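You operate a simulated robot arm through the tools that you are given. There is no shell and no other tool. Be economical: measure what you need, move in short steps, check, and stop when the job is done.

The job below is to be done with a simulated robot arm. You get a single attempt, and the scene is never put back.

Task
Switch the black machine off, then oil it.
Fine: three presses under the flap; shut the flap.

The check looks at the end state, three seconds after you hand in, the way a careful person would. Anything else that was tipped, shoved, dropped, spilled or broken makes it a failure.

Robot
A 6-joint arm with a fingered hand on a trunk, on a base that drives. Base frame: it is fixed to the floor where the robot stands at the start and does not move with it; the origin is under the middle of the robot, x ahead of it, y to its left, z up. Lengths are in m, angles in degrees, forces in N, time in s.
With the tool pointing down near the work surface it reaches from about 0.24 to 0.68 m from the robot's upright axis, wherever it stands. Its first joint turns from -115.0 to 115.0 degrees. Places, roughly: black machine oil button [0.9, -0.1, 1.1]; black machine oil flap [0.9, -0.1, 1.1]; main switch of the small machine [0.4, 0, 0.7]. Payload 4 kg.
Tool frame: the origin (TCP) lies between the finger pads and is the grasp point; the fingertips stand 0.026 m ahead of it; z points along the fingers, y is the line along which they close. Largest opening 0.156 m; the body of the gripper starts 0.073 m behind the TCP. The gripper is a hand of 4 fingers: y runs from the thumb to the fingers, the wrist lies at [0, 0, -0.239] in the tool frame, and closing takes about 1.5 s.
Orientation is told as [roll, pitch, yaw] about the base's x, y, z axes, in that order, counted from this pose: with the fingers straight down and closing along the base's y, the tool's x points along the base's -x, its y along +y and its z along -z.

Tools
- The arm moves only by the tool jog_arm. Its argument "motion" is a list of rows, each a list of 6 numbers: the shift along the tool's x, y, z in m, then the turn, a rotation vector about the tool's x, y, z in degrees. In form: [[dx, dy, dz, ax, ay, az], ...]. A call has 1 to 10 rows; each row shifts and turns the commanded pose from where the row before left it, along the tool's axes as they then stand. "fingers" is the opening, from 0 (shut) to 1 (fully open), set as the call begins (left out, the last holds). Each row takes 0.2 s and may step no farther than 0.05 m and 8.6 degrees from the row before; otherwise, or with a gripper value out of range, the whole call is refused. Where a pose cannot be reached the arm comes as near as it can. A force on the tool above 40 N (or 10 N above the force at the start of the call, whichever is more), or a blocked arm, ends the call early, and 0.2 s more pass. Each finger travels about 0.072 m/s and halts on what it meets, pressing with about 21 N; the grip force reading is that of the motor and also rises with nothing between the fingers. The clock runs only during rows and for 0.2 s after the last one: add rows that do not move to give the fingers time. The reply holds the time, the measured pose of the TCP, the force on the tool along the base axes, the opening and the grip force, in the units named above and with some noise, with the torque about the TCP (base axes, N m) and any sound that the robot's microphone picked up.
- Cameras (640 x 400 px; columns grow to the right, rows downward): "scene" is now at [0.0187, 0.1379, 1.6232]; the picture's right is [-0.15, -0.99, -0.00], its down [-0.71, 0.11, -0.69] and it looks along [0.69, -0.10, -0.72] (base axes); focal length 270 px, centre (320, 200). "wrist" rides on the gripper at [0.058, -0.058, -0.091] in the tool frame; the picture's right is [0.71, 0.71, 0.00], its down [-0.53, 0.53, -0.67] and it looks along [-0.47, 0.47, 0.74] (tool axes); focal length 265 px, centre (320, 200). There is no depth. A picture from a camera that has moved, and an enlarged one, comes with that camera's place and axes in the base frame and with its lens.
- grab_frame(camera): a new picture of that camera. It takes no simulated time.
- move_column(by): slides the trunk up (or, below 0, down) by that many m; the arm and the scene camera ride with it, the base frame stays. It gives what a move gives, with no picture.
- drive_base(legs): drives the robot by 1 to 6 legs, each [ahead, left, turn to the left] in m, m and degrees, along the robot's own axes; the way and the turn of a leg run together, so that a leg with both is an arc; at most 1.5 m and 180 degrees a leg. The arm and the cameras ride along, it lands a little off, and it stops where it bumps. It gives what a move gives.
- finger_targets(finger1, finger2, finger3, thumb_bend): sets how far each is bent, from 0 (flat) to 100 (curled in); at 30 the hand is open as for a grip, at 70 the pads meet at the TCP. One left out holds its place. A second passes; each finger stops where it meets its share of the squeeze, and holds until it gets a number again. A gripper value or a shape takes the hand back. It gives what a move gives, with no picture; readings hold the bend of each and the force on the fingers (four entries, about 0 where the hand has none), thumb and palm.
- preshape(shape): the hand has 4 fingers and takes this shape, open, in about a second: jaw (thumb against the fingers, like two jaws); tri (thumb and two fingers); tip (a fingertip pinch); poke (one finger out to press); point (the index stretched); flat (the hand flat); cup (the hand cupped); fist (a fist). The gripper value then closes the fingers along that shape, each until it touches; the sizes above hold for jaw. It gives what a move gives, with no picture.
- turn_head(pan, tilt): turns the head with the scene camera to pan (to the left, within 155 degrees either way) and tilt (down, from -29 to 69), counted from straight ahead of the robot. It gives what a move gives.
- close_up(camera, box): a new picture of the part [left, top, right, bottom] of that camera's present view, enlarged. It takes no simulated time.
- job_done(): hands the job in; it is judged then, once.

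Go step by step. Nothing tells you exact positions but the pictures and the camera data: compare them with the known pose of the tool, close in by small moves and look again before you grip or let go. The budget is 120 turns and 82 pictures, counting those below and the enlarged ones. Unless the task says otherwise, let go and move clear before handing in, and close with one line.

The tools are called after "Call:" as name(argument=value, ...) on one line, values as JSON. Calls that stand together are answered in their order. jog_arm: Moves the arm, as the interface text tells. Its arguments: {"type":"object","properties":{"motion":{"type":"array","items":{"type":"array","items":{"type":"number"}}},"fingers":{"type":"number"}},"required":["motion"]} The other tools are called the same way: move_column (by) slides the trunk up or down; preshape (shape) gives the hand a shape; finger_targets (finger1, finger2, finger3, thumb_bend) moves the fingers one by one; drive_base (legs) drives the base; turn_head (pan, tilt) turns the head that bears the scene camera; grab_frame (camera) takes a picture; close_up (camera, box) takes an enlarged picture of a part of a camera's view; job_done () hands the job in.

At the start:

```text
time: 0.0
eef_pos: [0.5091, 0.0528, 1.3729]
ee_rot: [0.0, 0.0, 0.0]
force: [-0.2, -0.2, 0.3]
torque: [0.01, -0.02, -0.02]
width: 0.1559
finger_force: 0.0
shape: jaw
bend: [30.0, 30.0, 30.0, 30.0]
finger forces: [0.0, 0.0, 0.0, 0.1, 0.0, 0.0]
trunk travel left (down, up): [-0.711, 0.279]
robot x, y, heading: [-0.0016, -0.001, 0.1]
head pan, tilt: [-8.7, 46.1]
```

scene: 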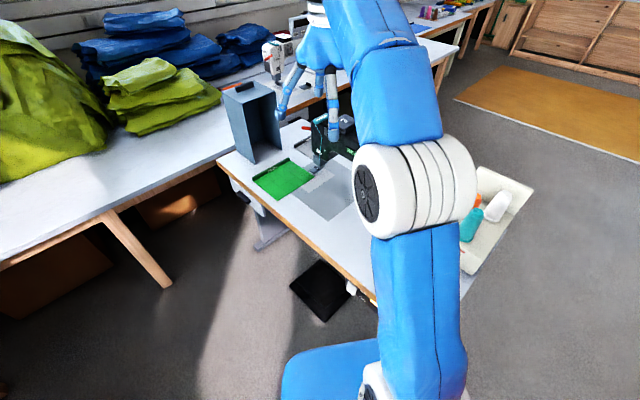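
wrist: 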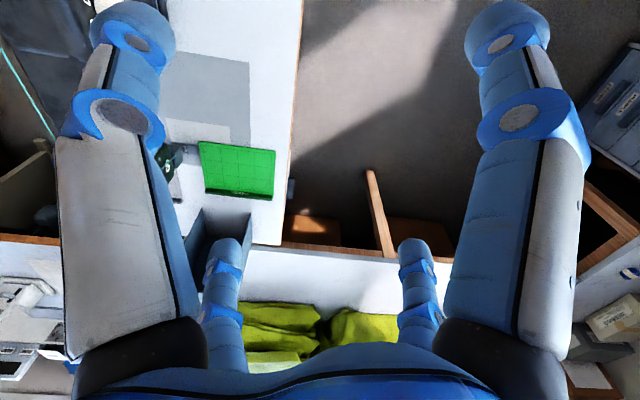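

I see a sewing table with a dark machine behind the arm; its details are hidden. I take close-ups first.

Call:
close_up(camera="scene", box=[210, 60, 370, 160])

Call:
close_up(camera="scene", box=[220, 150, 380, 310])

```text
4.00 times, centred on (290, 110) of scene
camera zoom: at [0.0187, 0.1379, 1.6232], right [-0.15, -0.99, 0.0], down [-0.71, 0.11, -0.69], along [0.69, -0.1, -0.72], focal length 1081 px, centre (440, 560)
```

zoom: 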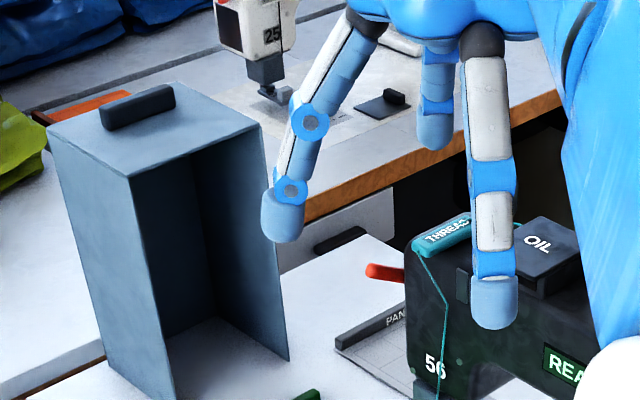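

```text
2.50 times, centred on (300, 230) of scene
camera zoom: at [0.0187, 0.1379, 1.6232], right [-0.15, -0.99, 0.0], down [-0.71, 0.11, -0.69], along [0.69, -0.1, -0.72], focal length 676 px, centre (370, 125)
```

zoom: 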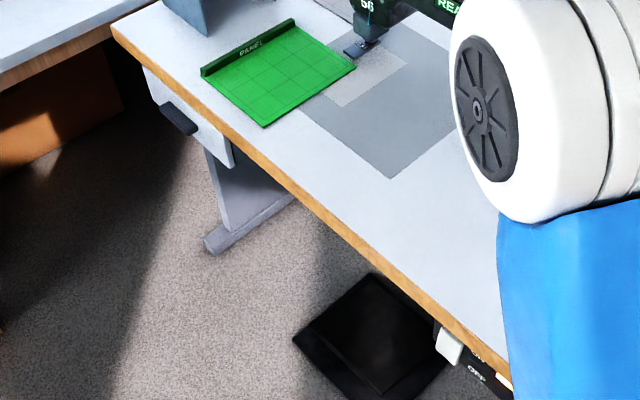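

The black machine (56) has the OIL flap on top; a box with OFF lettering hangs under the table's front edge. I look behind before backing up.

Call:
turn_head(pan=150, tilt=40)

Call:
grab_frame(camera="scene")

Call:
turn_head(pan=-60, tilt=45)

Call:
grab_frame(camera="scene")

```text
time: 2.5
eef_pos: [0.5091, 0.0527, 1.3724]
ee_rot: [0.0, 0.0, 0.0]
force: [0.1, 0.7, 0.8]
torque: [0.01, 0.02, 0.0]
width: 0.1558
finger_force: 0.0
shape: jaw
bend: [30.0, 30.0, 30.0, 30.0]
finger forces: [0.1, 0.0, 0.1, 0.0, 0.1, 0.0]
trunk travel left (down, up): [-0.711, 0.279]
robot x, y, heading: [0.003, -0.0003, -0.0]
head pan, tilt: [150.0, 40.0]
```

```text
77 pictures are left
camera scene: at [-0.1346, 0.1929, 1.632], right [0.5, 0.87, 0.0], down [0.56, -0.32, -0.77], along [-0.66, 0.38, -0.64], focal length 270 px, centre (320, 200)
```

scene: 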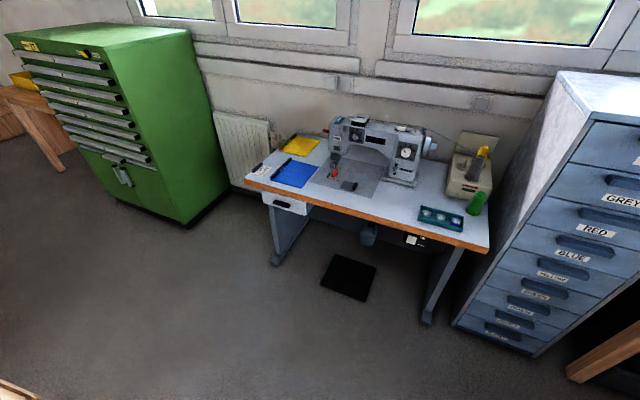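

```text
time: 5.5
eef_pos: [0.508, 0.0532, 1.3738]
ee_rot: [0.0, 0.0, 0.0]
force: [-0.2, -0.4, -0.3]
torque: [0.02, -0.03, -0.04]
width: 0.156
finger_force: 0.2
shape: jaw
bend: [30.0, 30.0, 30.0, 30.0]
finger forces: [0.1, 0.0, 0.1, 0.0, 0.0, 0.1]
trunk travel left (down, up): [-0.711, 0.279]
robot x, y, heading: [0.0027, 0.0038, 0.3]
head pan, tilt: [-60.0, 45.0]
```

```text
76 pictures are left
camera scene: at [-0.0205, 0.0799, 1.6247], right [-0.87, -0.5, 0.0], down [-0.35, 0.61, -0.71], along [0.35, -0.61, -0.71], focal length 270 px, centre (320, 200)
```

scene: 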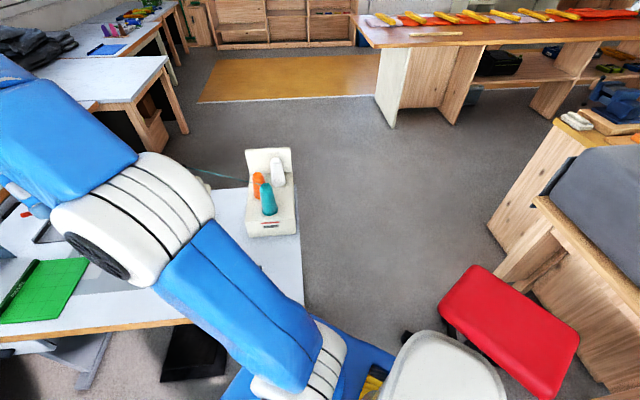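

Behind me is free floor except a red stool at the right rear. I back up, slightly left, to see switch and machine.

Call:
drive_base(legs=[[-0.5, 0.1, 0]])

Call:
turn_head(pan=-5, tilt=40)

Call:
grab_frame(camera="scene")

```text
time: 12.4
eef_pos: [0.0054, 0.1533, 1.3718]
ee_rot: [0.0, -0.1, 0.2]
force: [0.0, -0.3, -0.4]
torque: [-0.02, 0.02, -0.01]
width: 0.156
finger_force: 0.0
shape: jaw
bend: [30.0, 30.0, 30.0, 30.0]
finger forces: [0.0, 0.0, 0.1, 0.1, 0.0, 0.1]
trunk travel left (down, up): [-0.711, 0.279]
robot x, y, heading: [-0.5029, 0.0993, 0.0]
head pan, tilt: [-60.0, 45.0]
```

```text
time: 13.6
eef_pos: [0.0056, 0.1537, 1.3729]
ee_rot: [0.0, -0.1, 0.1]
force: [-0.8, 0.4, 0.1]
torque: [0.04, -0.01, -0.02]
width: 0.1558
finger_force: 0.1
shape: jaw
bend: [30.0, 30.0, 30.0, 30.0]
finger forces: [0.0, 0.0, 0.0, 0.1, 0.0, 0.0]
trunk travel left (down, up): [-0.711, 0.279]
robot x, y, heading: [-0.5009, 0.0988, -0.0]
head pan, tilt: [-5.0, 40.0]
```

```text
75 pictures are left
camera scene: at [-0.4802, 0.2427, 1.632], right [-0.09, -1.0, 0.0], down [-0.64, 0.06, -0.77], along [0.76, -0.07, -0.64], focal length 270 px, centre (320, 200)
```

scene: 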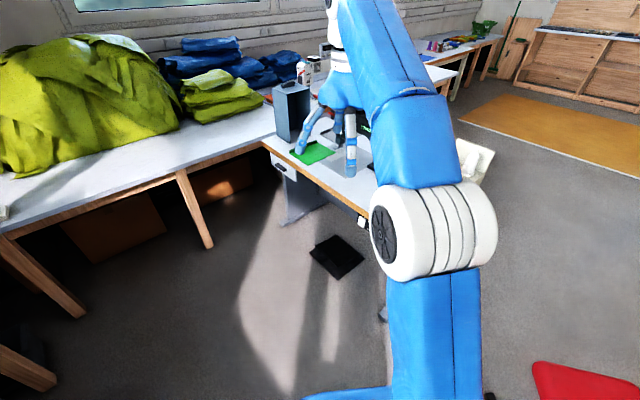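

The arm blocks the view, so I swing it to the right (high, in free air).

Call:
jog_arm(motion=[[0.005, -0.045, 0, 0, 0, 0], [0.01, -0.045, 0, 0, 0, 0], [0.015, -0.045, 0, 0, 0, 0], [0.02, -0.045, 0, 0, 0, 0], [0.02, -0.045, 0, 0, 0, 0], [0.025, -0.04, 0, 0, 0, 0], [0.025, -0.04, 0, 0, 0, 0], [0.025, -0.04, 0, 0, 0, 0], [0.025, -0.04, 0, 0, 0, 0]])

Call:
grab_frame(camera="scene")

```text
time: 15.6
eef_pos: [-0.1643, -0.2331, 1.3739]
ee_rot: [0.1, -0.1, 0.2]
force: [0.0, -0.1, -0.1]
torque: [0.05, 0.03, 0.03]
width: 0.156
finger_force: 0.1
shape: jaw
bend: [30.0, 30.0, 30.0, 30.0]
finger forces: [0.0, 0.0, 0.0, 0.0, 0.0, 0.1]
trunk travel left (down, up): [-0.711, 0.279]
robot x, y, heading: [-0.501, 0.1011, 0.1]
head pan, tilt: [-5.0, 40.0]
```

```text
74 pictures are left
camera scene: at [-0.4806, 0.241, 1.6322], right [-0.09, -1.0, 0.0], down [-0.64, 0.06, -0.77], along [0.76, -0.07, -0.64], focal length 270 px, centre (320, 200)
```

scene: 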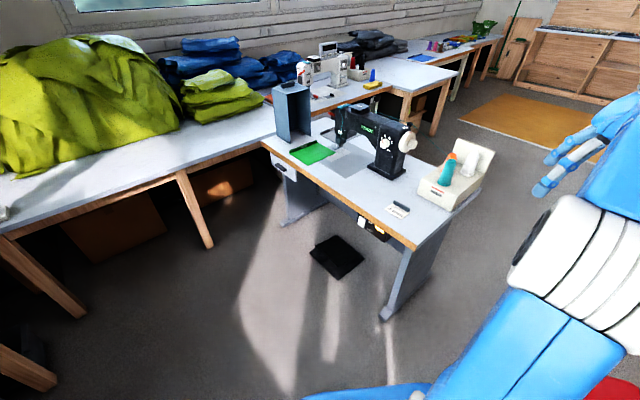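

Now the view is open. Close-ups of the machine and the switch box.

Call:
close_up(camera="scene", box=[260, 70, 500, 220])

Call:
close_up(camera="scene", box=[325, 90, 421, 150])

Call:
close_up(camera="scene", box=[340, 190, 436, 250])

```text
2.67 times, centred on (380, 145) of scene
camera zoom: at [-0.4806, 0.241, 1.6322], right [-0.09, -1.0, 0.0], down [-0.64, 0.06, -0.77], along [0.76, -0.07, -0.64], focal length 721 px, centre (160, 347)
```

zoom: 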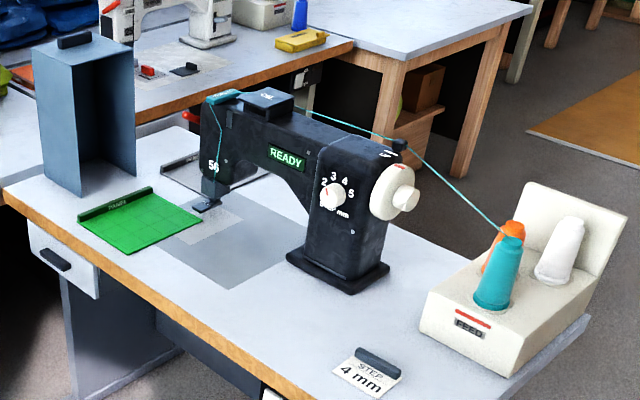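

```text
6.67 times, centred on (373, 120) of scene
camera zoom: at [-0.4806, 0.241, 1.6322], right [-0.09, -1.0, 0.0], down [-0.64, 0.06, -0.77], along [0.76, -0.07, -0.64], focal length 1802 px, centre (-33, 733)
```

zoom: 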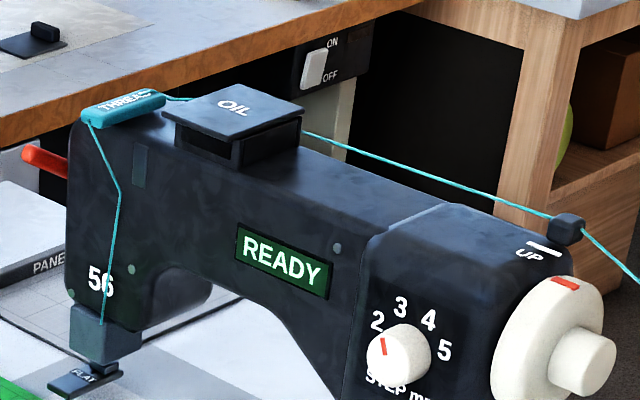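

```text
6.67 times, centred on (388, 220) of scene
camera zoom: at [-0.4806, 0.241, 1.6322], right [-0.09, -1.0, 0.0], down [-0.64, 0.06, -0.77], along [0.76, -0.07, -0.64], focal length 1802 px, centre (-133, 67)
```

zoom: 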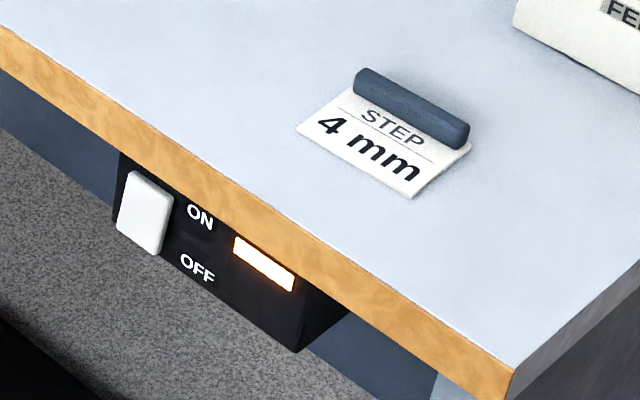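

The switch (ON above, OFF below, lamp lit) sits under the front edge; the table is turned by about 35°, so its front faces (-0.57, 0.82). I drive to stand square in front of the switch.

Call:
drive_base(legs=[[0.6, 0.36, 0], [0, 0, -55]])

Call:
turn_head(pan=-5, tilt=50)

Call:
grab_frame(camera="scene")

```text
time: 29.9
eef_pos: [0.0272, -0.0028, 1.3716]
ee_rot: [0.0, -0.1, -54.3]
force: [0.6, -0.5, 0.0]
torque: [0.0, -0.02, 0.01]
width: 0.1561
finger_force: 0.0
shape: jaw
bend: [30.0, 30.0, 30.0, 30.0]
finger forces: [0.0, 0.0, 0.0, 0.0, 0.0, 0.1]
trunk travel left (down, up): [-0.711, 0.279]
robot x, y, heading: [0.1002, 0.4677, -54.2]
head pan, tilt: [-5.0, 40.0]
```

```text
time: 30.6
eef_pos: [0.028, -0.0023, 1.3721]
ee_rot: [0.0, -0.1, -54.1]
force: [0.8, 0.2, -0.1]
torque: [-0.02, 0.0, -0.02]
width: 0.1559
finger_force: 0.0
shape: jaw
bend: [30.0, 30.0, 30.0, 30.0]
finger forces: [0.0, 0.1, 0.0, 0.0, 0.0, 0.0]
trunk travel left (down, up): [-0.711, 0.279]
robot x, y, heading: [0.0965, 0.4659, -54.2]
head pan, tilt: [-5.0, 50.0]
```

```text
70 pictures are left
camera scene: at [0.2242, 0.5362, 1.6178], right [-0.86, -0.51, 0.0], down [-0.39, 0.66, -0.64], along [0.33, -0.55, -0.77], focal length 270 px, centre (320, 200)
```

scene: 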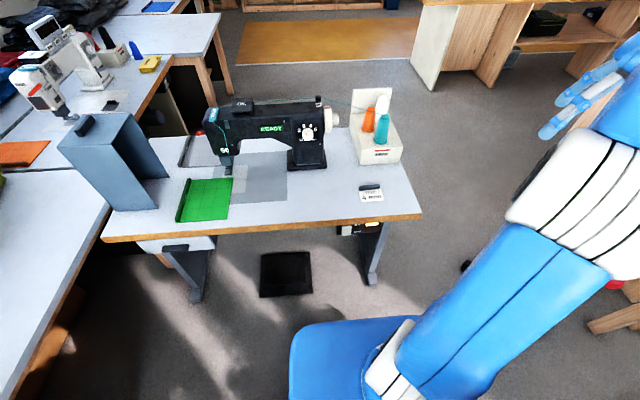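

I'm square to the table now. I lower the trunk to see the switch face on.

Call:
move_column(by=-0.55)

Call:
turn_head(pan=-5, tilt=30)

Call:
grab_frame(camera="scene")

```text
refused: -0.55 is not a number from -0.4 to 0.4
```

```text
time: 31.4
eef_pos: [0.0276, -0.0032, 1.3727]
ee_rot: [-0.1, -0.1, -54.2]
force: [0.0, 0.0, -0.3]
torque: [0.0, 0.02, 0.01]
width: 0.156
finger_force: 0.1
shape: jaw
bend: [30.0, 30.0, 30.0, 30.0]
finger forces: [0.1, 0.0, 0.0, 0.1, 0.0, 0.1]
trunk travel left (down, up): [-0.711, 0.279]
robot x, y, heading: [0.1013, 0.467, -54.4]
head pan, tilt: [-5.0, 30.0]
```

```text
69 pictures are left
camera scene: at [0.231, 0.524, 1.6472], right [-0.86, -0.51, 0.0], down [-0.26, 0.43, -0.87], along [0.44, -0.74, -0.5], focal length 270 px, centre (320, 200)
```

scene: 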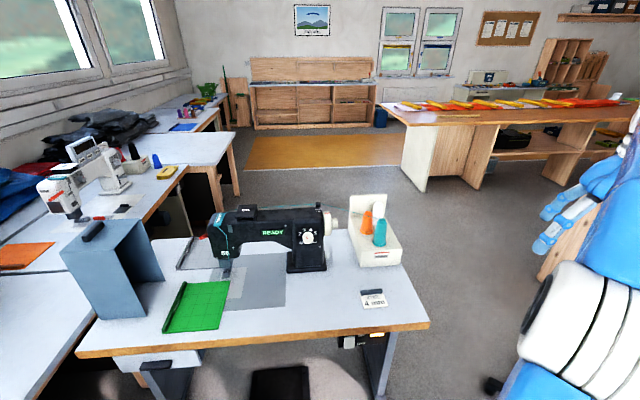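

Column steps are limited to 0.4; I go down 0.4 and look.

Call:
move_column(by=-0.4)

Call:
grab_frame(camera="scene")

Call:
close_up(camera="scene", box=[310, 180, 438, 260])

```text
time: 35.3
eef_pos: [0.0282, -0.0039, 0.9736]
ee_rot: [0.0, -0.2, -54.1]
force: [0.4, -0.1, 0.1]
torque: [-0.01, -0.05, 0.01]
width: 0.1562
finger_force: 0.1
shape: jaw
bend: [30.0, 30.0, 30.0, 30.0]
finger forces: [0.0, 0.0, 0.1, 0.0, 0.0, 0.1]
trunk travel left (down, up): [-0.311, 0.679]
robot x, y, heading: [0.1025, 0.464, -54.3]
head pan, tilt: [-5.0, 30.0]
```

```text
68 pictures are left
camera scene: at [0.2308, 0.5242, 1.2474], right [-0.86, -0.51, 0.0], down [-0.26, 0.43, -0.87], along [0.44, -0.74, -0.5], focal length 270 px, centre (320, 200)
```

scene: 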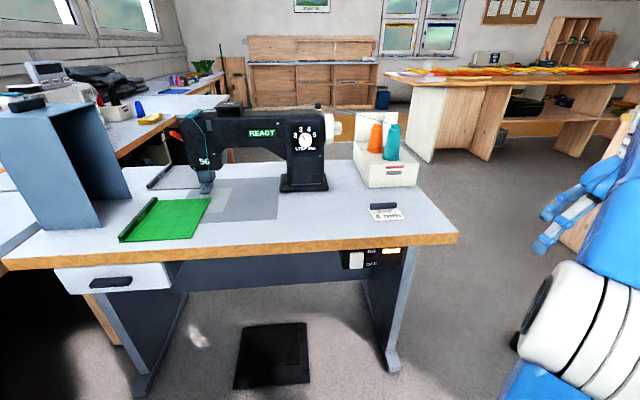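

```text
5.00 times, centred on (374, 220) of scene
camera zoom: at [0.2308, 0.5242, 1.2474], right [-0.86, -0.51, 0.0], down [-0.26, 0.43, -0.87], along [0.44, -0.74, -0.5], focal length 1351 px, centre (50, 100)
```

zoom: 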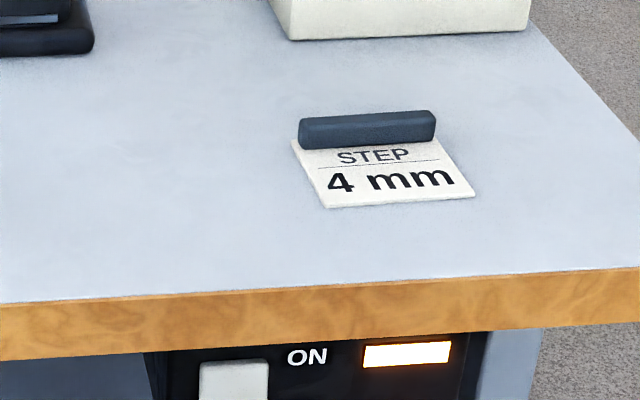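

Call:
move_column(by=-0.25)

Call:
close_up(camera="scene", box=[320, 140, 416, 200])

```text
time: 37.9
eef_pos: [0.027, -0.0051, 0.7216]
ee_rot: [0.1, 0.0, -54.2]
force: [-0.4, -0.5, 0.2]
torque: [-0.04, -0.02, -0.01]
width: 0.1557
finger_force: 0.0
shape: jaw
bend: [30.0, 30.0, 30.0, 30.0]
finger forces: [0.1, 0.0, 0.0, 0.0, 0.1, 0.1]
trunk travel left (down, up): [-0.061, 0.929]
robot x, y, heading: [0.0987, 0.4643, -54.2]
head pan, tilt: [-5.0, 30.0]
```

```text
6.67 times, centred on (368, 170) of scene
camera zoom: at [0.2308, 0.5242, 0.9974], right [-0.86, -0.51, 0.0], down [-0.26, 0.43, -0.87], along [0.44, -0.74, -0.5], focal length 1802 px, centre (0, 400)
```

zoom: 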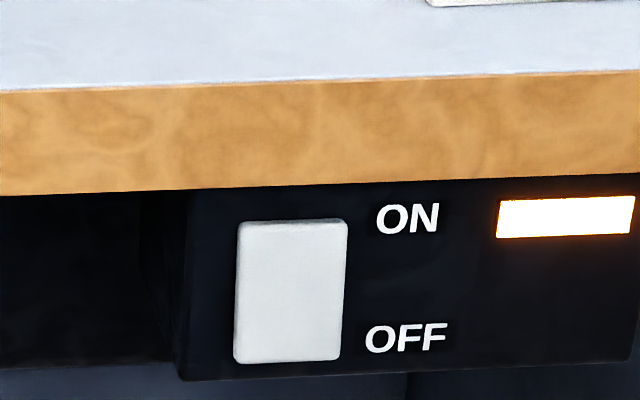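

The rocker's lower half is at about (0.44, -0.036, 0.68), straight ahead of me by 0.6 m. I swing the hand to the middle, then take the poke shape.

Call:
jog_arm(motion=[[0, 0.047, 0, 0, 0, 0], [0, 0.047, 0, 0, 0, 0], [0, 0.047, 0, 0, 0, 0], [0, 0.047, 0, 0, 0, 0], [0, 0.047, 0, 0, 0, 0], [0, 0.047, 0, 0, 0, 0], [0, 0.047, 0, 0, 0, 0]])

Call:
preshape(shape="poke")

Call:
grab_frame(camera="wrist")

Call:
grab_frame(camera="scene")

```text
time: 39.5
eef_pos: [0.2946, 0.1897, 0.7216]
ee_rot: [0.1, -0.1, -54.1]
force: [-0.8, 0.5, -1.2]
torque: [0.03, 0.0, 0.01]
width: 0.1557
finger_force: 0.0
shape: jaw
bend: [30.0, 30.0, 30.0, 30.0]
finger forces: [0.2, 0.1, 0.0, 0.0, 0.0, 0.0]
trunk travel left (down, up): [-0.061, 0.929]
robot x, y, heading: [0.0999, 0.4661, -54.2]
head pan, tilt: [-5.0, 30.0]
```

```text
time: 40.4
eef_pos: [0.294, 0.1895, 0.7215]
ee_rot: [-0.1, 0.0, -54.1]
force: [-0.2, 0.5, -0.4]
torque: [0.03, 0.02, -0.01]
width: 0.0
finger_force: 0.1
shape: poke
bend: [100.0, 100.0, 100.0, 91.0]
finger forces: [0.1, 0.0, 0.0, 0.1, 0.0, 0.0]
trunk travel left (down, up): [-0.061, 0.929]
robot x, y, heading: [0.1027, 0.464, -54.3]
head pan, tilt: [-5.0, 30.0]
```

```text
65 pictures are left
camera wrist: at [0.2124, 0.2036, 0.8147], right [0.16, 0.99, 0.0], down [0.73, -0.12, 0.67], along [0.66, -0.11, -0.74], focal length 265 px, centre (320, 200)
```

wrist: 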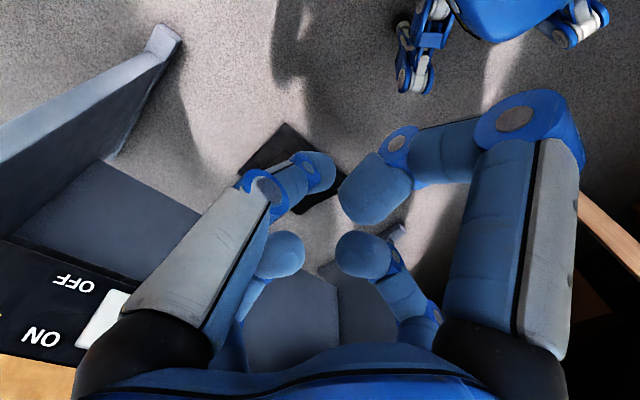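

```text
64 pictures are left
camera scene: at [0.2309, 0.5242, 0.9973], right [-0.86, -0.51, 0.0], down [-0.26, 0.43, -0.87], along [0.44, -0.74, -0.5], focal length 270 px, centre (320, 200)
```

scene: 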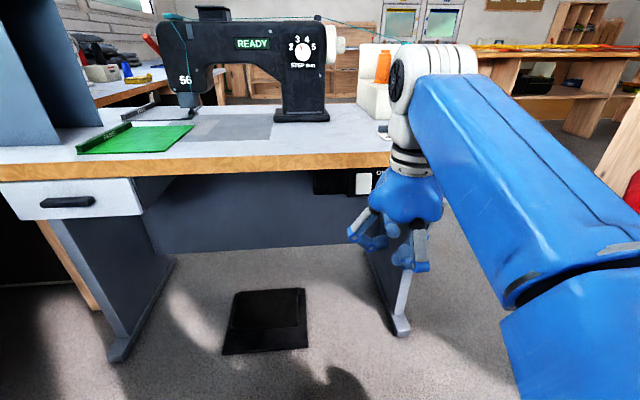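

Poke curls everything here; I try "point".

Call:
preshape(shape="point")

Call:
grab_frame(camera="wrist")

Call:
close_up(camera="scene", box=[310, 140, 470, 300])

```text
time: 41.3
eef_pos: [0.2939, 0.1894, 0.7225]
ee_rot: [0.0, 0.0, -54.2]
force: [0.2, -0.6, -0.1]
torque: [0.03, -0.01, 0.03]
width: 0.1502
finger_force: 0.0
shape: point
bend: [70.0, 100.0, 100.0, 79.0]
finger forces: [0.0, 0.0, 0.0, 0.0, 0.0, 0.0]
trunk travel left (down, up): [-0.061, 0.929]
robot x, y, heading: [0.0978, 0.4691, -54.2]
head pan, tilt: [-5.0, 30.0]
```

```text
63 pictures are left
camera wrist: at [0.2124, 0.2036, 0.8147], right [0.16, 0.99, 0.0], down [0.73, -0.12, 0.67], along [0.66, -0.11, -0.74], focal length 265 px, centre (320, 200)
```

wrist: 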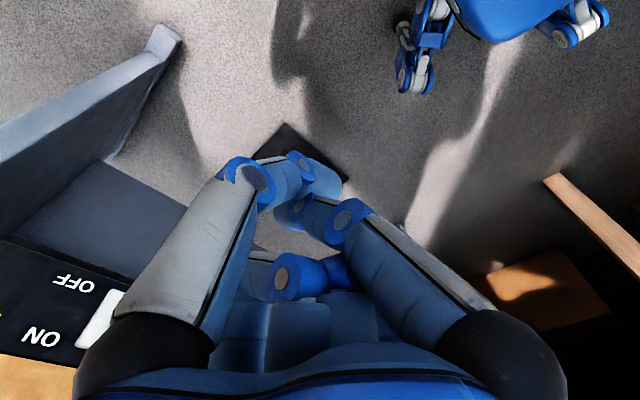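

```text
2.50 times, centred on (390, 220) of scene
camera zoom: at [0.2308, 0.5242, 0.9973], right [-0.86, -0.51, 0.0], down [-0.26, 0.43, -0.87], along [0.44, -0.74, -0.5], focal length 676 px, centre (145, 150)
```

zoom: 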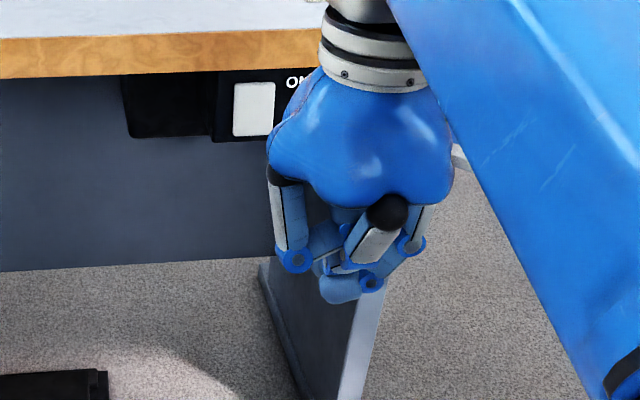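

I set the fingers myself: finger1 straighter, the others curled.

Call:
finger_targets(finger1=45, finger2=100, finger3=100, thumb_bend=100)

Call:
jog_arm(motion=[[0, 0, 0, 0, 0, 0], [0, 0, 0, 0, 0, 0], [0, 0, 0, 0, 0, 0], [0, 0, 0, 0, 0, 0]])

Call:
grab_frame(camera="wrist")

Call:
close_up(camera="scene", box=[310, 140, 470, 300])

```text
time: 42.3
eef_pos: [0.2946, 0.1894, 0.7216]
ee_rot: [0.0, -0.1, -54.2]
force: [0.1, -0.3, -0.8]
torque: [-0.01, -0.01, -0.03]
width: 0.0097
finger_force: 0.1
shape: fingers
bend: [70.0, 100.0, 100.0, 80.0]
finger forces: [0.1, 0.0, 0.0, 0.1, 0.0, 0.0]
trunk travel left (down, up): [-0.061, 0.929]
robot x, y, heading: [0.0977, 0.4668, -54.2]
head pan, tilt: [-5.0, 30.0]
```

```text
time: 43.3
eef_pos: [0.2942, 0.1888, 0.7207]
ee_rot: [0.0, 0.0, -54.2]
force: [0.2, 0.6, 0.1]
torque: [0.01, 0.0, 0.03]
width: 0.0101
finger_force: 0.1
shape: fingers
bend: [70.0, 100.0, 100.0, 80.0]
finger forces: [0.0, 0.1, 0.1, 0.0, 0.0, 0.0]
trunk travel left (down, up): [-0.061, 0.929]
robot x, y, heading: [0.0949, 0.4664, -54.4]
head pan, tilt: [-5.0, 30.0]
```

```text
61 pictures are left
camera wrist: at [0.2126, 0.2038, 0.8147], right [0.16, 0.99, 0.0], down [0.73, -0.12, 0.67], along [0.66, -0.11, -0.74], focal length 265 px, centre (320, 200)
```

wrist: 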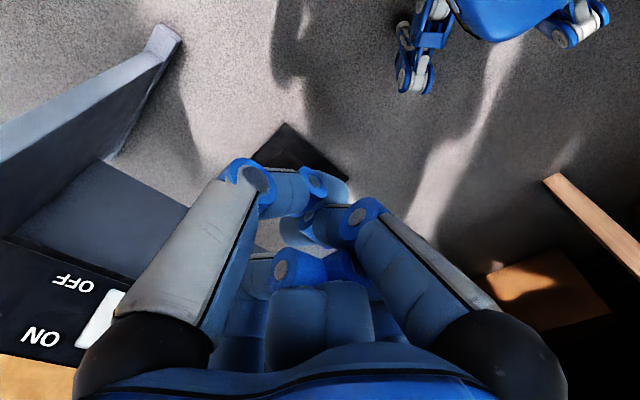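

```text
2.50 times, centred on (390, 220) of scene
camera zoom: at [0.2308, 0.5242, 0.9973], right [-0.86, -0.51, 0.0], down [-0.26, 0.43, -0.87], along [0.44, -0.74, -0.5], focal length 676 px, centre (145, 150)
```

zoom: 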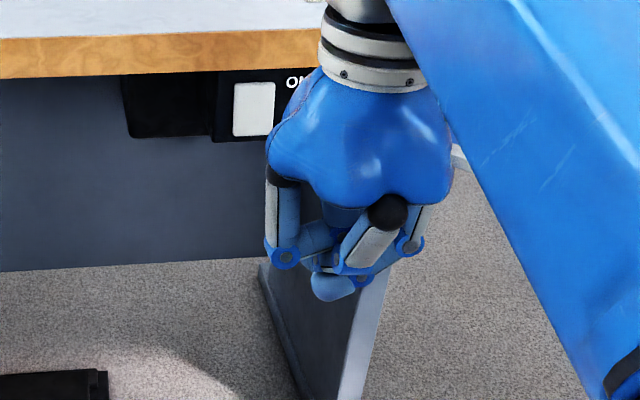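

Finger1 seems caught at 70. I reopen to jaw and curl only the others.

Call:
preshape(shape="jaw")

Call:
finger_targets(finger1=30, finger2=100, finger3=100, thumb_bend=30)

Call:
grab_frame(camera="wrist")

Call:
close_up(camera="scene", box=[310, 140, 470, 300])

```text
time: 44.2
eef_pos: [0.2949, 0.1893, 0.7218]
ee_rot: [0.0, -0.1, -54.2]
force: [0.0, -0.2, -0.3]
torque: [0.02, -0.01, 0.01]
width: 0.1558
finger_force: 0.0
shape: jaw
bend: [30.0, 30.0, 30.0, 30.0]
finger forces: [0.0, 0.0, 0.1, 0.1, 0.1, 0.1]
trunk travel left (down, up): [-0.061, 0.929]
robot x, y, heading: [0.1014, 0.4654, -54.0]
head pan, tilt: [-5.0, 30.0]
```

```text
time: 45.2
eef_pos: [0.294, 0.1893, 0.722]
ee_rot: [0.1, 0.0, -54.2]
force: [0.4, -0.3, 0.0]
torque: [0.01, 0.03, 0.01]
width: 0.1063
finger_force: 0.0
shape: fingers
bend: [30.0, 78.0, 77.0, 30.0]
finger forces: [0.0, 0.0, 0.0, 0.0, 0.0, 0.0]
trunk travel left (down, up): [-0.061, 0.929]
robot x, y, heading: [0.0937, 0.4656, -54.4]
head pan, tilt: [-5.0, 30.0]
```

```text
59 pictures are left
camera wrist: at [0.2126, 0.2038, 0.8147], right [0.16, 0.99, 0.0], down [0.73, -0.12, 0.67], along [0.66, -0.11, -0.74], focal length 265 px, centre (320, 200)
```

wrist: 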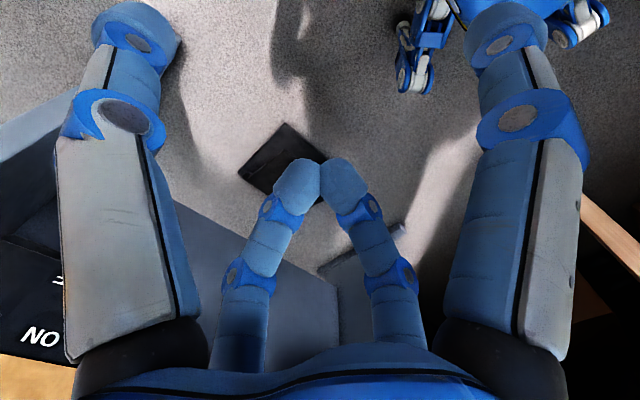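

```text
2.50 times, centred on (390, 220) of scene
camera zoom: at [0.2308, 0.5242, 0.9973], right [-0.86, -0.51, 0.0], down [-0.26, 0.43, -0.87], along [0.44, -0.74, -0.5], focal length 676 px, centre (145, 150)
```

zoom: 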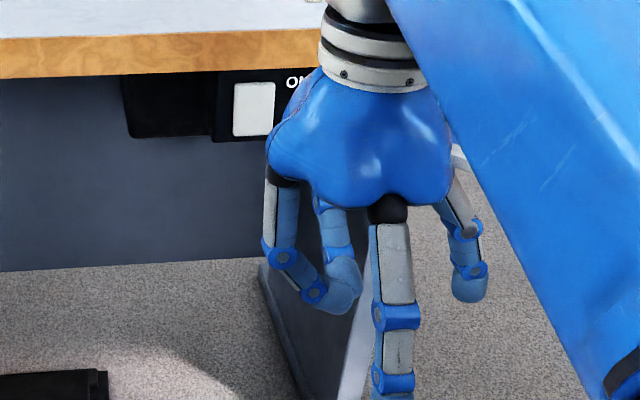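

Finger1 (robot side, tool +x) can stay out. I curl the thumb too and check.

Call:
finger_targets(finger1=40, thumb_bend=100)

Call:
grab_frame(camera="wrist")

Call:
close_up(camera="scene", box=[310, 140, 470, 300])

```text
time: 46.2
eef_pos: [0.2949, 0.1904, 0.722]
ee_rot: [0.1, -0.1, -54.2]
force: [0.0, -0.6, -0.1]
torque: [0.02, 0.0, 0.01]
width: 0.0575
finger_force: 0.0
shape: fingers
bend: [40.0, 100.0, 99.0, 87.0]
finger forces: [0.0, 0.0, 0.0, 0.0, 0.0, 0.0]
trunk travel left (down, up): [-0.061, 0.929]
robot x, y, heading: [0.099, 0.4653, -54.1]
head pan, tilt: [-5.0, 30.0]
```

```text
57 pictures are left
camera wrist: at [0.2126, 0.2038, 0.8147], right [0.16, 0.99, 0.0], down [0.73, -0.12, 0.67], along [0.66, -0.11, -0.74], focal length 265 px, centre (320, 200)
```

wrist: 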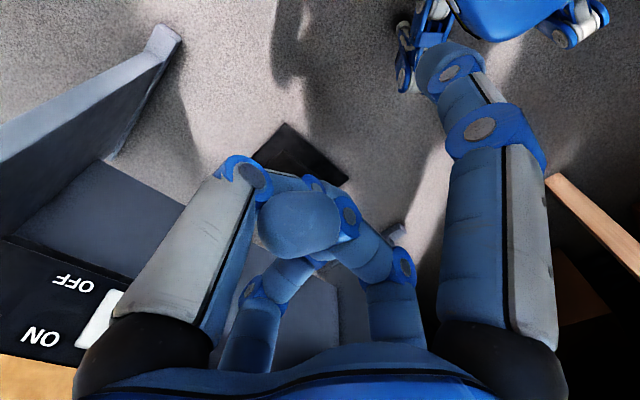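

```text
2.50 times, centred on (390, 220) of scene
camera zoom: at [0.2309, 0.5242, 0.9973], right [-0.86, -0.51, 0.0], down [-0.26, 0.43, -0.87], along [0.44, -0.74, -0.5], focal length 676 px, centre (145, 150)
```

zoom: 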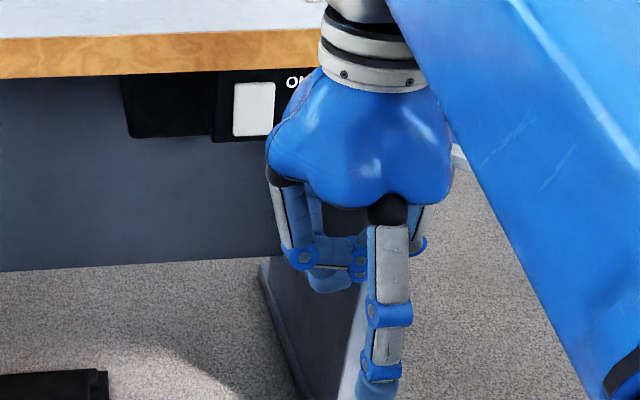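

Finger1's tip is at about tool (0.072, 0, 0.03). I back off 0.12 m, then pitch the hand to point ahead by turning about the wrist.

Call:
drive_base(legs=[[-0.12, 0, 0]])

Call:
jog_arm(motion=[[-0.0353, 0, -0.0026, 0, -8.5, 0], [-0.0353, 0, -0.0026, 0, -8.5, 0], [-0.0353, 0, -0.0026, 0, -8.5, 0], [-0.0353, 0, -0.0026, 0, -8.5, 0], [-0.0353, 0, -0.0026, 0, -8.5, 0], [-0.0353, 0, -0.0026, 0, -8.5, 0], [-0.0353, 0, -0.0026, 0, -8.5, 0], [-0.0353, 0, -0.0026, 0, -8.5, 0], [-0.0353, 0, -0.0026, 0, -8.5, 0], [-0.0353, 0, -0.0026, 0, -8.5, 0]])

Call:
grab_frame(camera="scene")

```text
time: 48.3
eef_pos: [0.2244, 0.2859, 0.7226]
ee_rot: [0.0, -0.1, -54.1]
force: [-0.4, 0.0, 0.9]
torque: [0.0, 0.02, -0.01]
width: 0.0577
finger_force: 0.0
shape: fingers
bend: [40.0, 100.0, 99.0, 87.0]
finger forces: [0.0, 0.1, 0.0, 0.1, 0.1, 0.1]
trunk travel left (down, up): [-0.061, 0.929]
robot x, y, heading: [0.0288, 0.5631, -54.5]
head pan, tilt: [-5.0, 30.0]
```

```text
time: 50.5
eef_pos: [0.3639, 0.0933, 0.9418]
ee_rot: [0.2, -85.2, -54.4]
force: [0.7, -0.8, -0.6]
torque: [0.01, -0.03, 0.01]
width: 0.0574
finger_force: 0.1
shape: fingers
bend: [40.0, 100.0, 99.0, 87.0]
finger forces: [0.0, 0.0, 0.0, 0.0, 0.0, 0.0]
trunk travel left (down, up): [-0.061, 0.929]
robot x, y, heading: [0.0286, 0.5637, -54.4]
head pan, tilt: [-5.0, 30.0]
```

```text
55 pictures are left
camera scene: at [0.1593, 0.6238, 0.9973], right [-0.86, -0.51, 0.0], down [-0.26, 0.43, -0.87], along [0.44, -0.74, -0.5], focal length 270 px, centre (320, 200)
```

scene: 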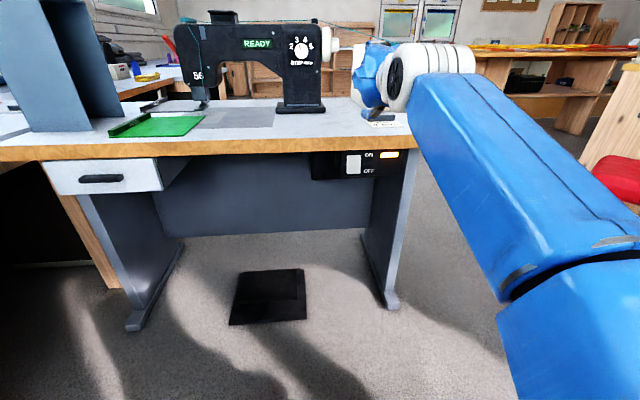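

Call:
close_up(camera="scene", box=[300, 130, 428, 210])

```text
5.00 times, centred on (364, 170) of scene
camera zoom: at [0.1593, 0.6238, 0.9973], right [-0.86, -0.51, 0.0], down [-0.26, 0.43, -0.87], along [0.44, -0.74, -0.5], focal length 1351 px, centre (100, 350)
```

zoom: 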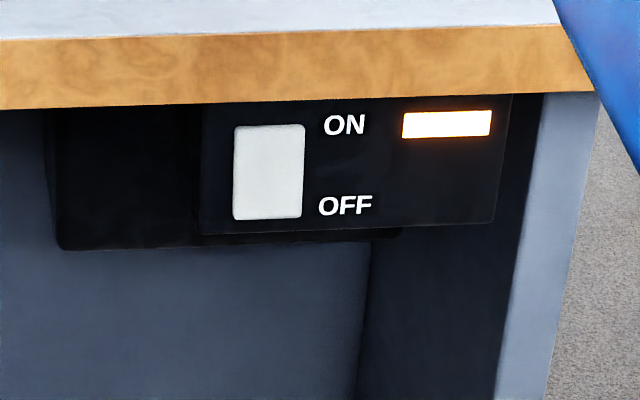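

The rocker centre is at about (0.440, -0.035, 0.702). I level the hand and descend in front of it with about 0.09 m standoff.

Call:
jog_arm(motion=[[0, 0, 0, 0, -4.8, 0], [0.047, -0.0025, 0, 0, 0, 0], [0.047, -0.0025, 0, 0, 0, 0], [0.047, -0.0025, 0, 0, 0, 0], [0.045, -0.0025, 0, 0, 0, 0], [0, 0, 0, 0, 0, 0]])

Call:
grab_frame(camera="scene")

Call:
grab_frame(camera="wrist")

```text
time: 51.9
eef_pos: [0.3583, 0.0711, 0.802]
ee_rot: [-6.7, -88.5, -51.0]
force: [1.0, 0.4, 0.3]
torque: [-0.01, -0.01, 0.0]
width: 0.0575
finger_force: 0.1
shape: fingers
bend: [40.0, 100.0, 99.0, 87.0]
finger forces: [0.0, 0.0, 0.1, 0.0, 0.1, 0.0]
out of reach, approached as far as the arm can: row 3, 4, 5
trunk travel left (down, up): [-0.061, 0.929]
robot x, y, heading: [0.0275, 0.5644, -54.4]
head pan, tilt: [-5.0, 30.0]
```

```text
53 pictures are left
camera scene: at [0.162, 0.6193, 0.9971], right [-0.86, -0.51, 0.0], down [-0.26, 0.43, -0.86], along [0.44, -0.74, -0.51], focal length 270 px, centre (320, 200)
```

scene: 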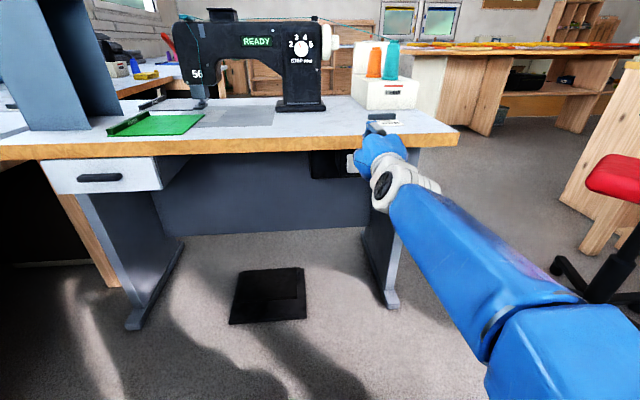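

```text
52 pictures are left
camera wrist: at [0.2588, 0.1199, 0.7482], right [0.58, 0.39, -0.71], down [0.1, 0.83, 0.54], along [0.81, -0.38, 0.45], focal length 265 px, centre (320, 200)
```

wrist: 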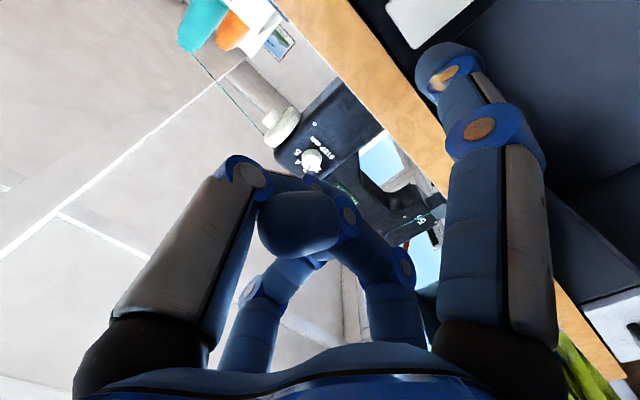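

The arm hits its low limit at z≈0.80; the trunk still has 0.06 m down. I lower it and re-level.

Call:
move_column(by=-0.058)

Call:
jog_arm(motion=[[-0.03, 0, 0, 0, 0, 0], [0, 0, 0, 0, 0, 0]])

```text
time: 52.9
eef_pos: [0.3603, 0.0711, 0.7441]
ee_rot: [-8.7, -88.3, -49.0]
force: [0.3, 0.1, 0.0]
torque: [-0.03, 0.0, 0.0]
width: 0.0574
finger_force: 0.1
shape: fingers
bend: [40.0, 100.0, 99.0, 87.0]
finger forces: [0.0, 0.0, 0.0, 0.0, 0.1, 0.1]
trunk travel left (down, up): [-0.003, 0.987]
robot x, y, heading: [0.0292, 0.566, -54.5]
head pan, tilt: [-5.0, 30.0]
```

```text
time: 53.5
eef_pos: [0.358, 0.0724, 0.7696]
ee_rot: [-9.7, -88.5, -47.9]
force: [0.2, 0.2, 0.2]
torque: [-0.01, 0.02, 0.0]
width: 0.0574
finger_force: 0.0
shape: fingers
bend: [40.0, 100.0, 99.0, 87.0]
finger forces: [0.0, 0.0, 0.0, 0.1, 0.0, 0.0]
out of reach, approached as far as the arm can: row 1
trunk travel left (down, up): [-0.003, 0.987]
robot x, y, heading: [0.0238, 0.5646, -54.1]
head pan, tilt: [-5.0, 30.0]
```

Height is nearly right; I shift a little down, left and ahead to close in.

Call:
jog_arm(motion=[[0.006, 0.006, 0.025, 0, 0, 0], [0.006, 0.006, 0.025, 0, 0, 0], [0, 0, 0, 0, 0, 0]])

Call:
grab_frame(camera="wrist")

Call:
close_up(camera="scene", box=[300, 90, 460, 190])

```text
time: 54.3
eef_pos: [0.3916, 0.0402, 0.7616]
ee_rot: [-9.9, -88.9, -47.7]
force: [-0.1, 0.1, 0.3]
torque: [0.0, 0.05, 0.02]
width: 0.0574
finger_force: 0.1
shape: fingers
bend: [40.0, 100.0, 99.0, 87.0]
finger forces: [0.0, 0.0, 0.0, 0.1, 0.0, 0.1]
trunk travel left (down, up): [-0.003, 0.987]
robot x, y, heading: [0.0259, 0.5663, -54.2]
head pan, tilt: [-5.0, 30.0]
```

```text
51 pictures are left
camera wrist: at [0.2926, 0.0874, 0.7068], right [0.59, 0.39, -0.71], down [0.09, 0.84, 0.54], along [0.8, -0.38, 0.46], focal length 265 px, centre (320, 200)
```

wrist: 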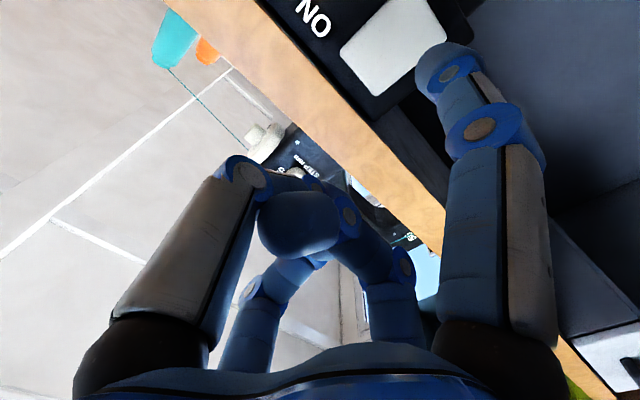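

```text
4.00 times, centred on (380, 140) of scene
camera zoom: at [0.1592, 0.6238, 0.9392], right [-0.86, -0.51, 0.0], down [-0.26, 0.43, -0.87], along [0.44, -0.74, -0.5], focal length 1081 px, centre (80, 440)
```

zoom: 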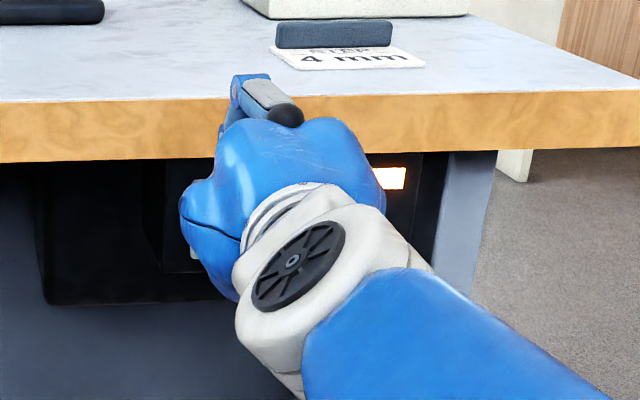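

The finger lines up with the lower half of the rocker. I advance to press.

Call:
jog_arm(motion=[[0, 0, 0.02, 0, 0, 0], [0, 0, 0.02, 0, 0, 0], [0, 0, 0.008, 0, 0, 0]])

Call:
grab_frame(camera="wrist")

```text
time: 55.1
eef_pos: [0.4182, -0.0019, 0.7587]
ee_rot: [-10.0, -88.8, -47.5]
force: [0.0, -0.2, -0.2]
torque: [0.0, 0.01, 0.0]
width: 0.0577
finger_force: 0.0
shape: fingers
bend: [40.0, 100.0, 99.0, 87.0]
finger forces: [0.1, 0.0, 0.0, 0.0, 0.1, 0.0]
trunk travel left (down, up): [-0.003, 0.987]
robot x, y, heading: [0.0313, 0.5671, -54.5]
head pan, tilt: [-5.0, 30.0]
```

```text
49 pictures are left
camera wrist: at [0.3183, 0.0467, 0.7042], right [0.59, 0.39, -0.71], down [0.09, 0.84, 0.54], along [0.8, -0.38, 0.46], focal length 265 px, centre (320, 200)
```

wrist: 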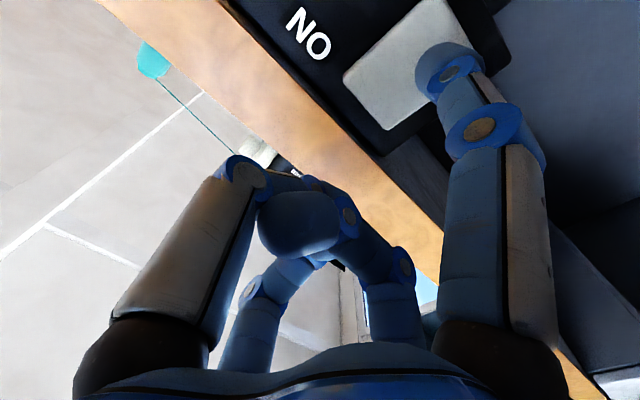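

Call:
jog_arm(motion=[[0, 0, 0.007, 0, 0, 0], [0, 0, 0.006, 0, 0, 0], [0, 0, 0.006, 0, 0, 0]])

Call:
grab_frame(camera="wrist")

```text
time: 55.9
eef_pos: [0.4268, -0.0171, 0.7609]
ee_rot: [-10.0, -89.0, -47.6]
force: [-9.0, 14.5, 2.3]
torque: [0.94, 0.66, 0.05]
width: 0.0616
finger_force: 7.6
shape: fingers
bend: [38.0, 100.0, 99.0, 87.0]
finger forces: [15.5, 0.0, 0.1, 0.0, 0.0, 0.0]
trunk travel left (down, up): [-0.003, 0.987]
robot x, y, heading: [0.0239, 0.5646, -54.2]
head pan, tilt: [-5.0, 30.0]
```

```text
48 pictures are left
camera wrist: at [0.3281, 0.0319, 0.7063], right [0.59, 0.39, -0.71], down [0.09, 0.84, 0.54], along [0.8, -0.38, 0.46], focal length 265 px, centre (320, 200)
```

wrist: 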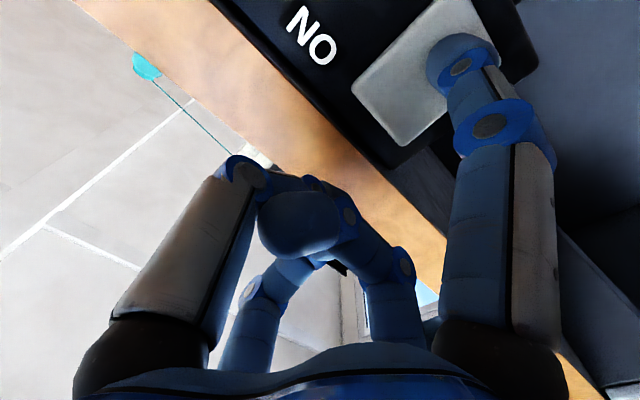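

In contact with 15 N; I check the lamp.

Call:
close_up(camera="scene", box=[260, 10, 436, 120])

```text
3.64 times, centred on (348, 65) of scene
camera zoom: at [0.1584, 0.625, 0.9394], right [-0.86, -0.51, 0.0], down [-0.25, 0.43, -0.87], along [0.44, -0.75, -0.5], focal length 983 px, centre (218, 691)
```

zoom: 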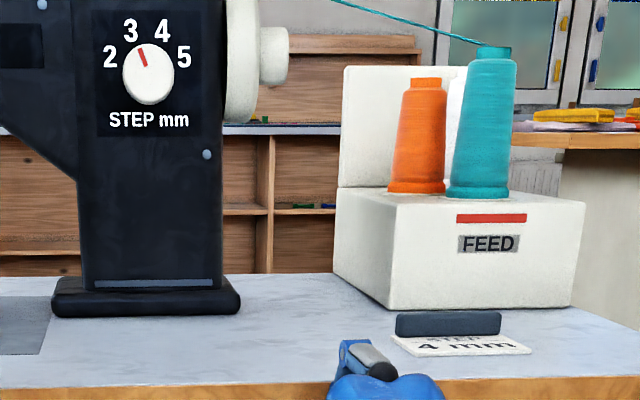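

Call:
close_up(camera="scene", box=[150, 0, 410, 165])

```text
2.42 times, centred on (280, 82) of scene
camera zoom: at [0.1584, 0.625, 0.9394], right [-0.86, -0.51, 0.0], down [-0.25, 0.43, -0.87], along [0.44, -0.75, -0.5], focal length 655 px, centre (417, 485)
```

zoom: 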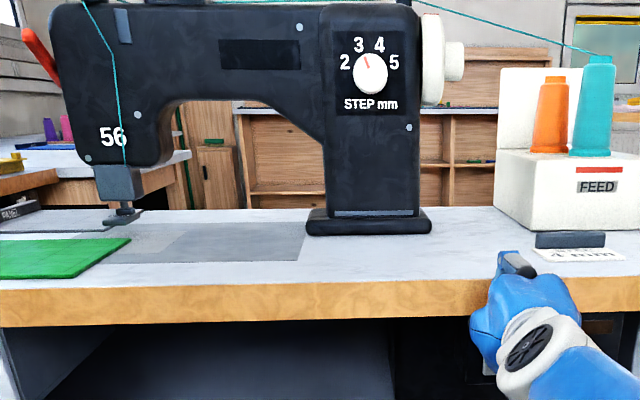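

READY and the lamp have gone dark: it's off. I retreat and verify it stays off.

Call:
jog_arm(motion=[[0, 0, -0.04, 0, 0, 0], [0, 0, -0.04, 0, 0, 0], [0, 0, -0.03, 0, 0, 0]])

Call:
move_column(by=0.4)

Call:
grab_frame(camera="scene")

```text
time: 56.7
eef_pos: [0.3701, 0.0756, 0.7595]
ee_rot: [-9.1, -88.7, -48.5]
force: [0.1, 0.2, -0.2]
torque: [-0.02, -0.06, 0.02]
width: 0.058
finger_force: 0.1
shape: fingers
bend: [40.0, 100.0, 99.0, 87.0]
finger forces: [0.1, 0.0, 0.0, 0.1, 0.0, 0.0]
trunk travel left (down, up): [-0.003, 0.987]
robot x, y, heading: [0.0241, 0.5648, -54.2]
head pan, tilt: [-5.0, 30.0]
```

```text
time: 60.5
eef_pos: [0.3688, 0.0761, 1.1606]
ee_rot: [-9.9, -88.9, -47.7]
force: [-0.8, 0.2, -0.7]
torque: [0.04, 0.02, -0.02]
width: 0.0574
finger_force: 0.0
shape: fingers
bend: [40.0, 100.0, 99.0, 87.0]
finger forces: [0.0, 0.0, 0.0, 0.1, 0.0, 0.0]
trunk travel left (down, up): [-0.403, 0.587]
robot x, y, heading: [0.0235, 0.5662, -54.3]
head pan, tilt: [-5.0, 30.0]
```

```text
45 pictures are left
camera scene: at [0.1593, 0.6238, 1.3393], right [-0.86, -0.51, 0.0], down [-0.26, 0.43, -0.87], along [0.44, -0.74, -0.5], focal length 270 px, centre (320, 200)
```

scene: 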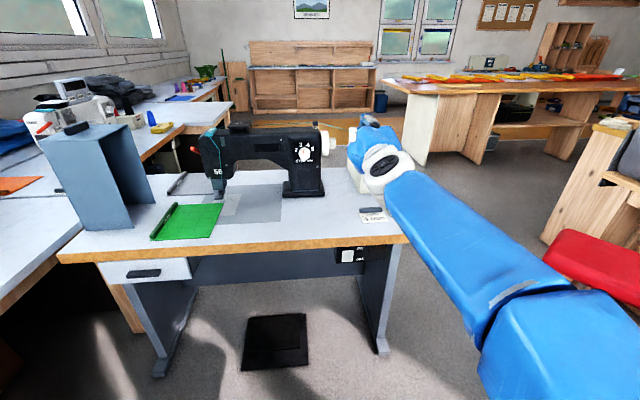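

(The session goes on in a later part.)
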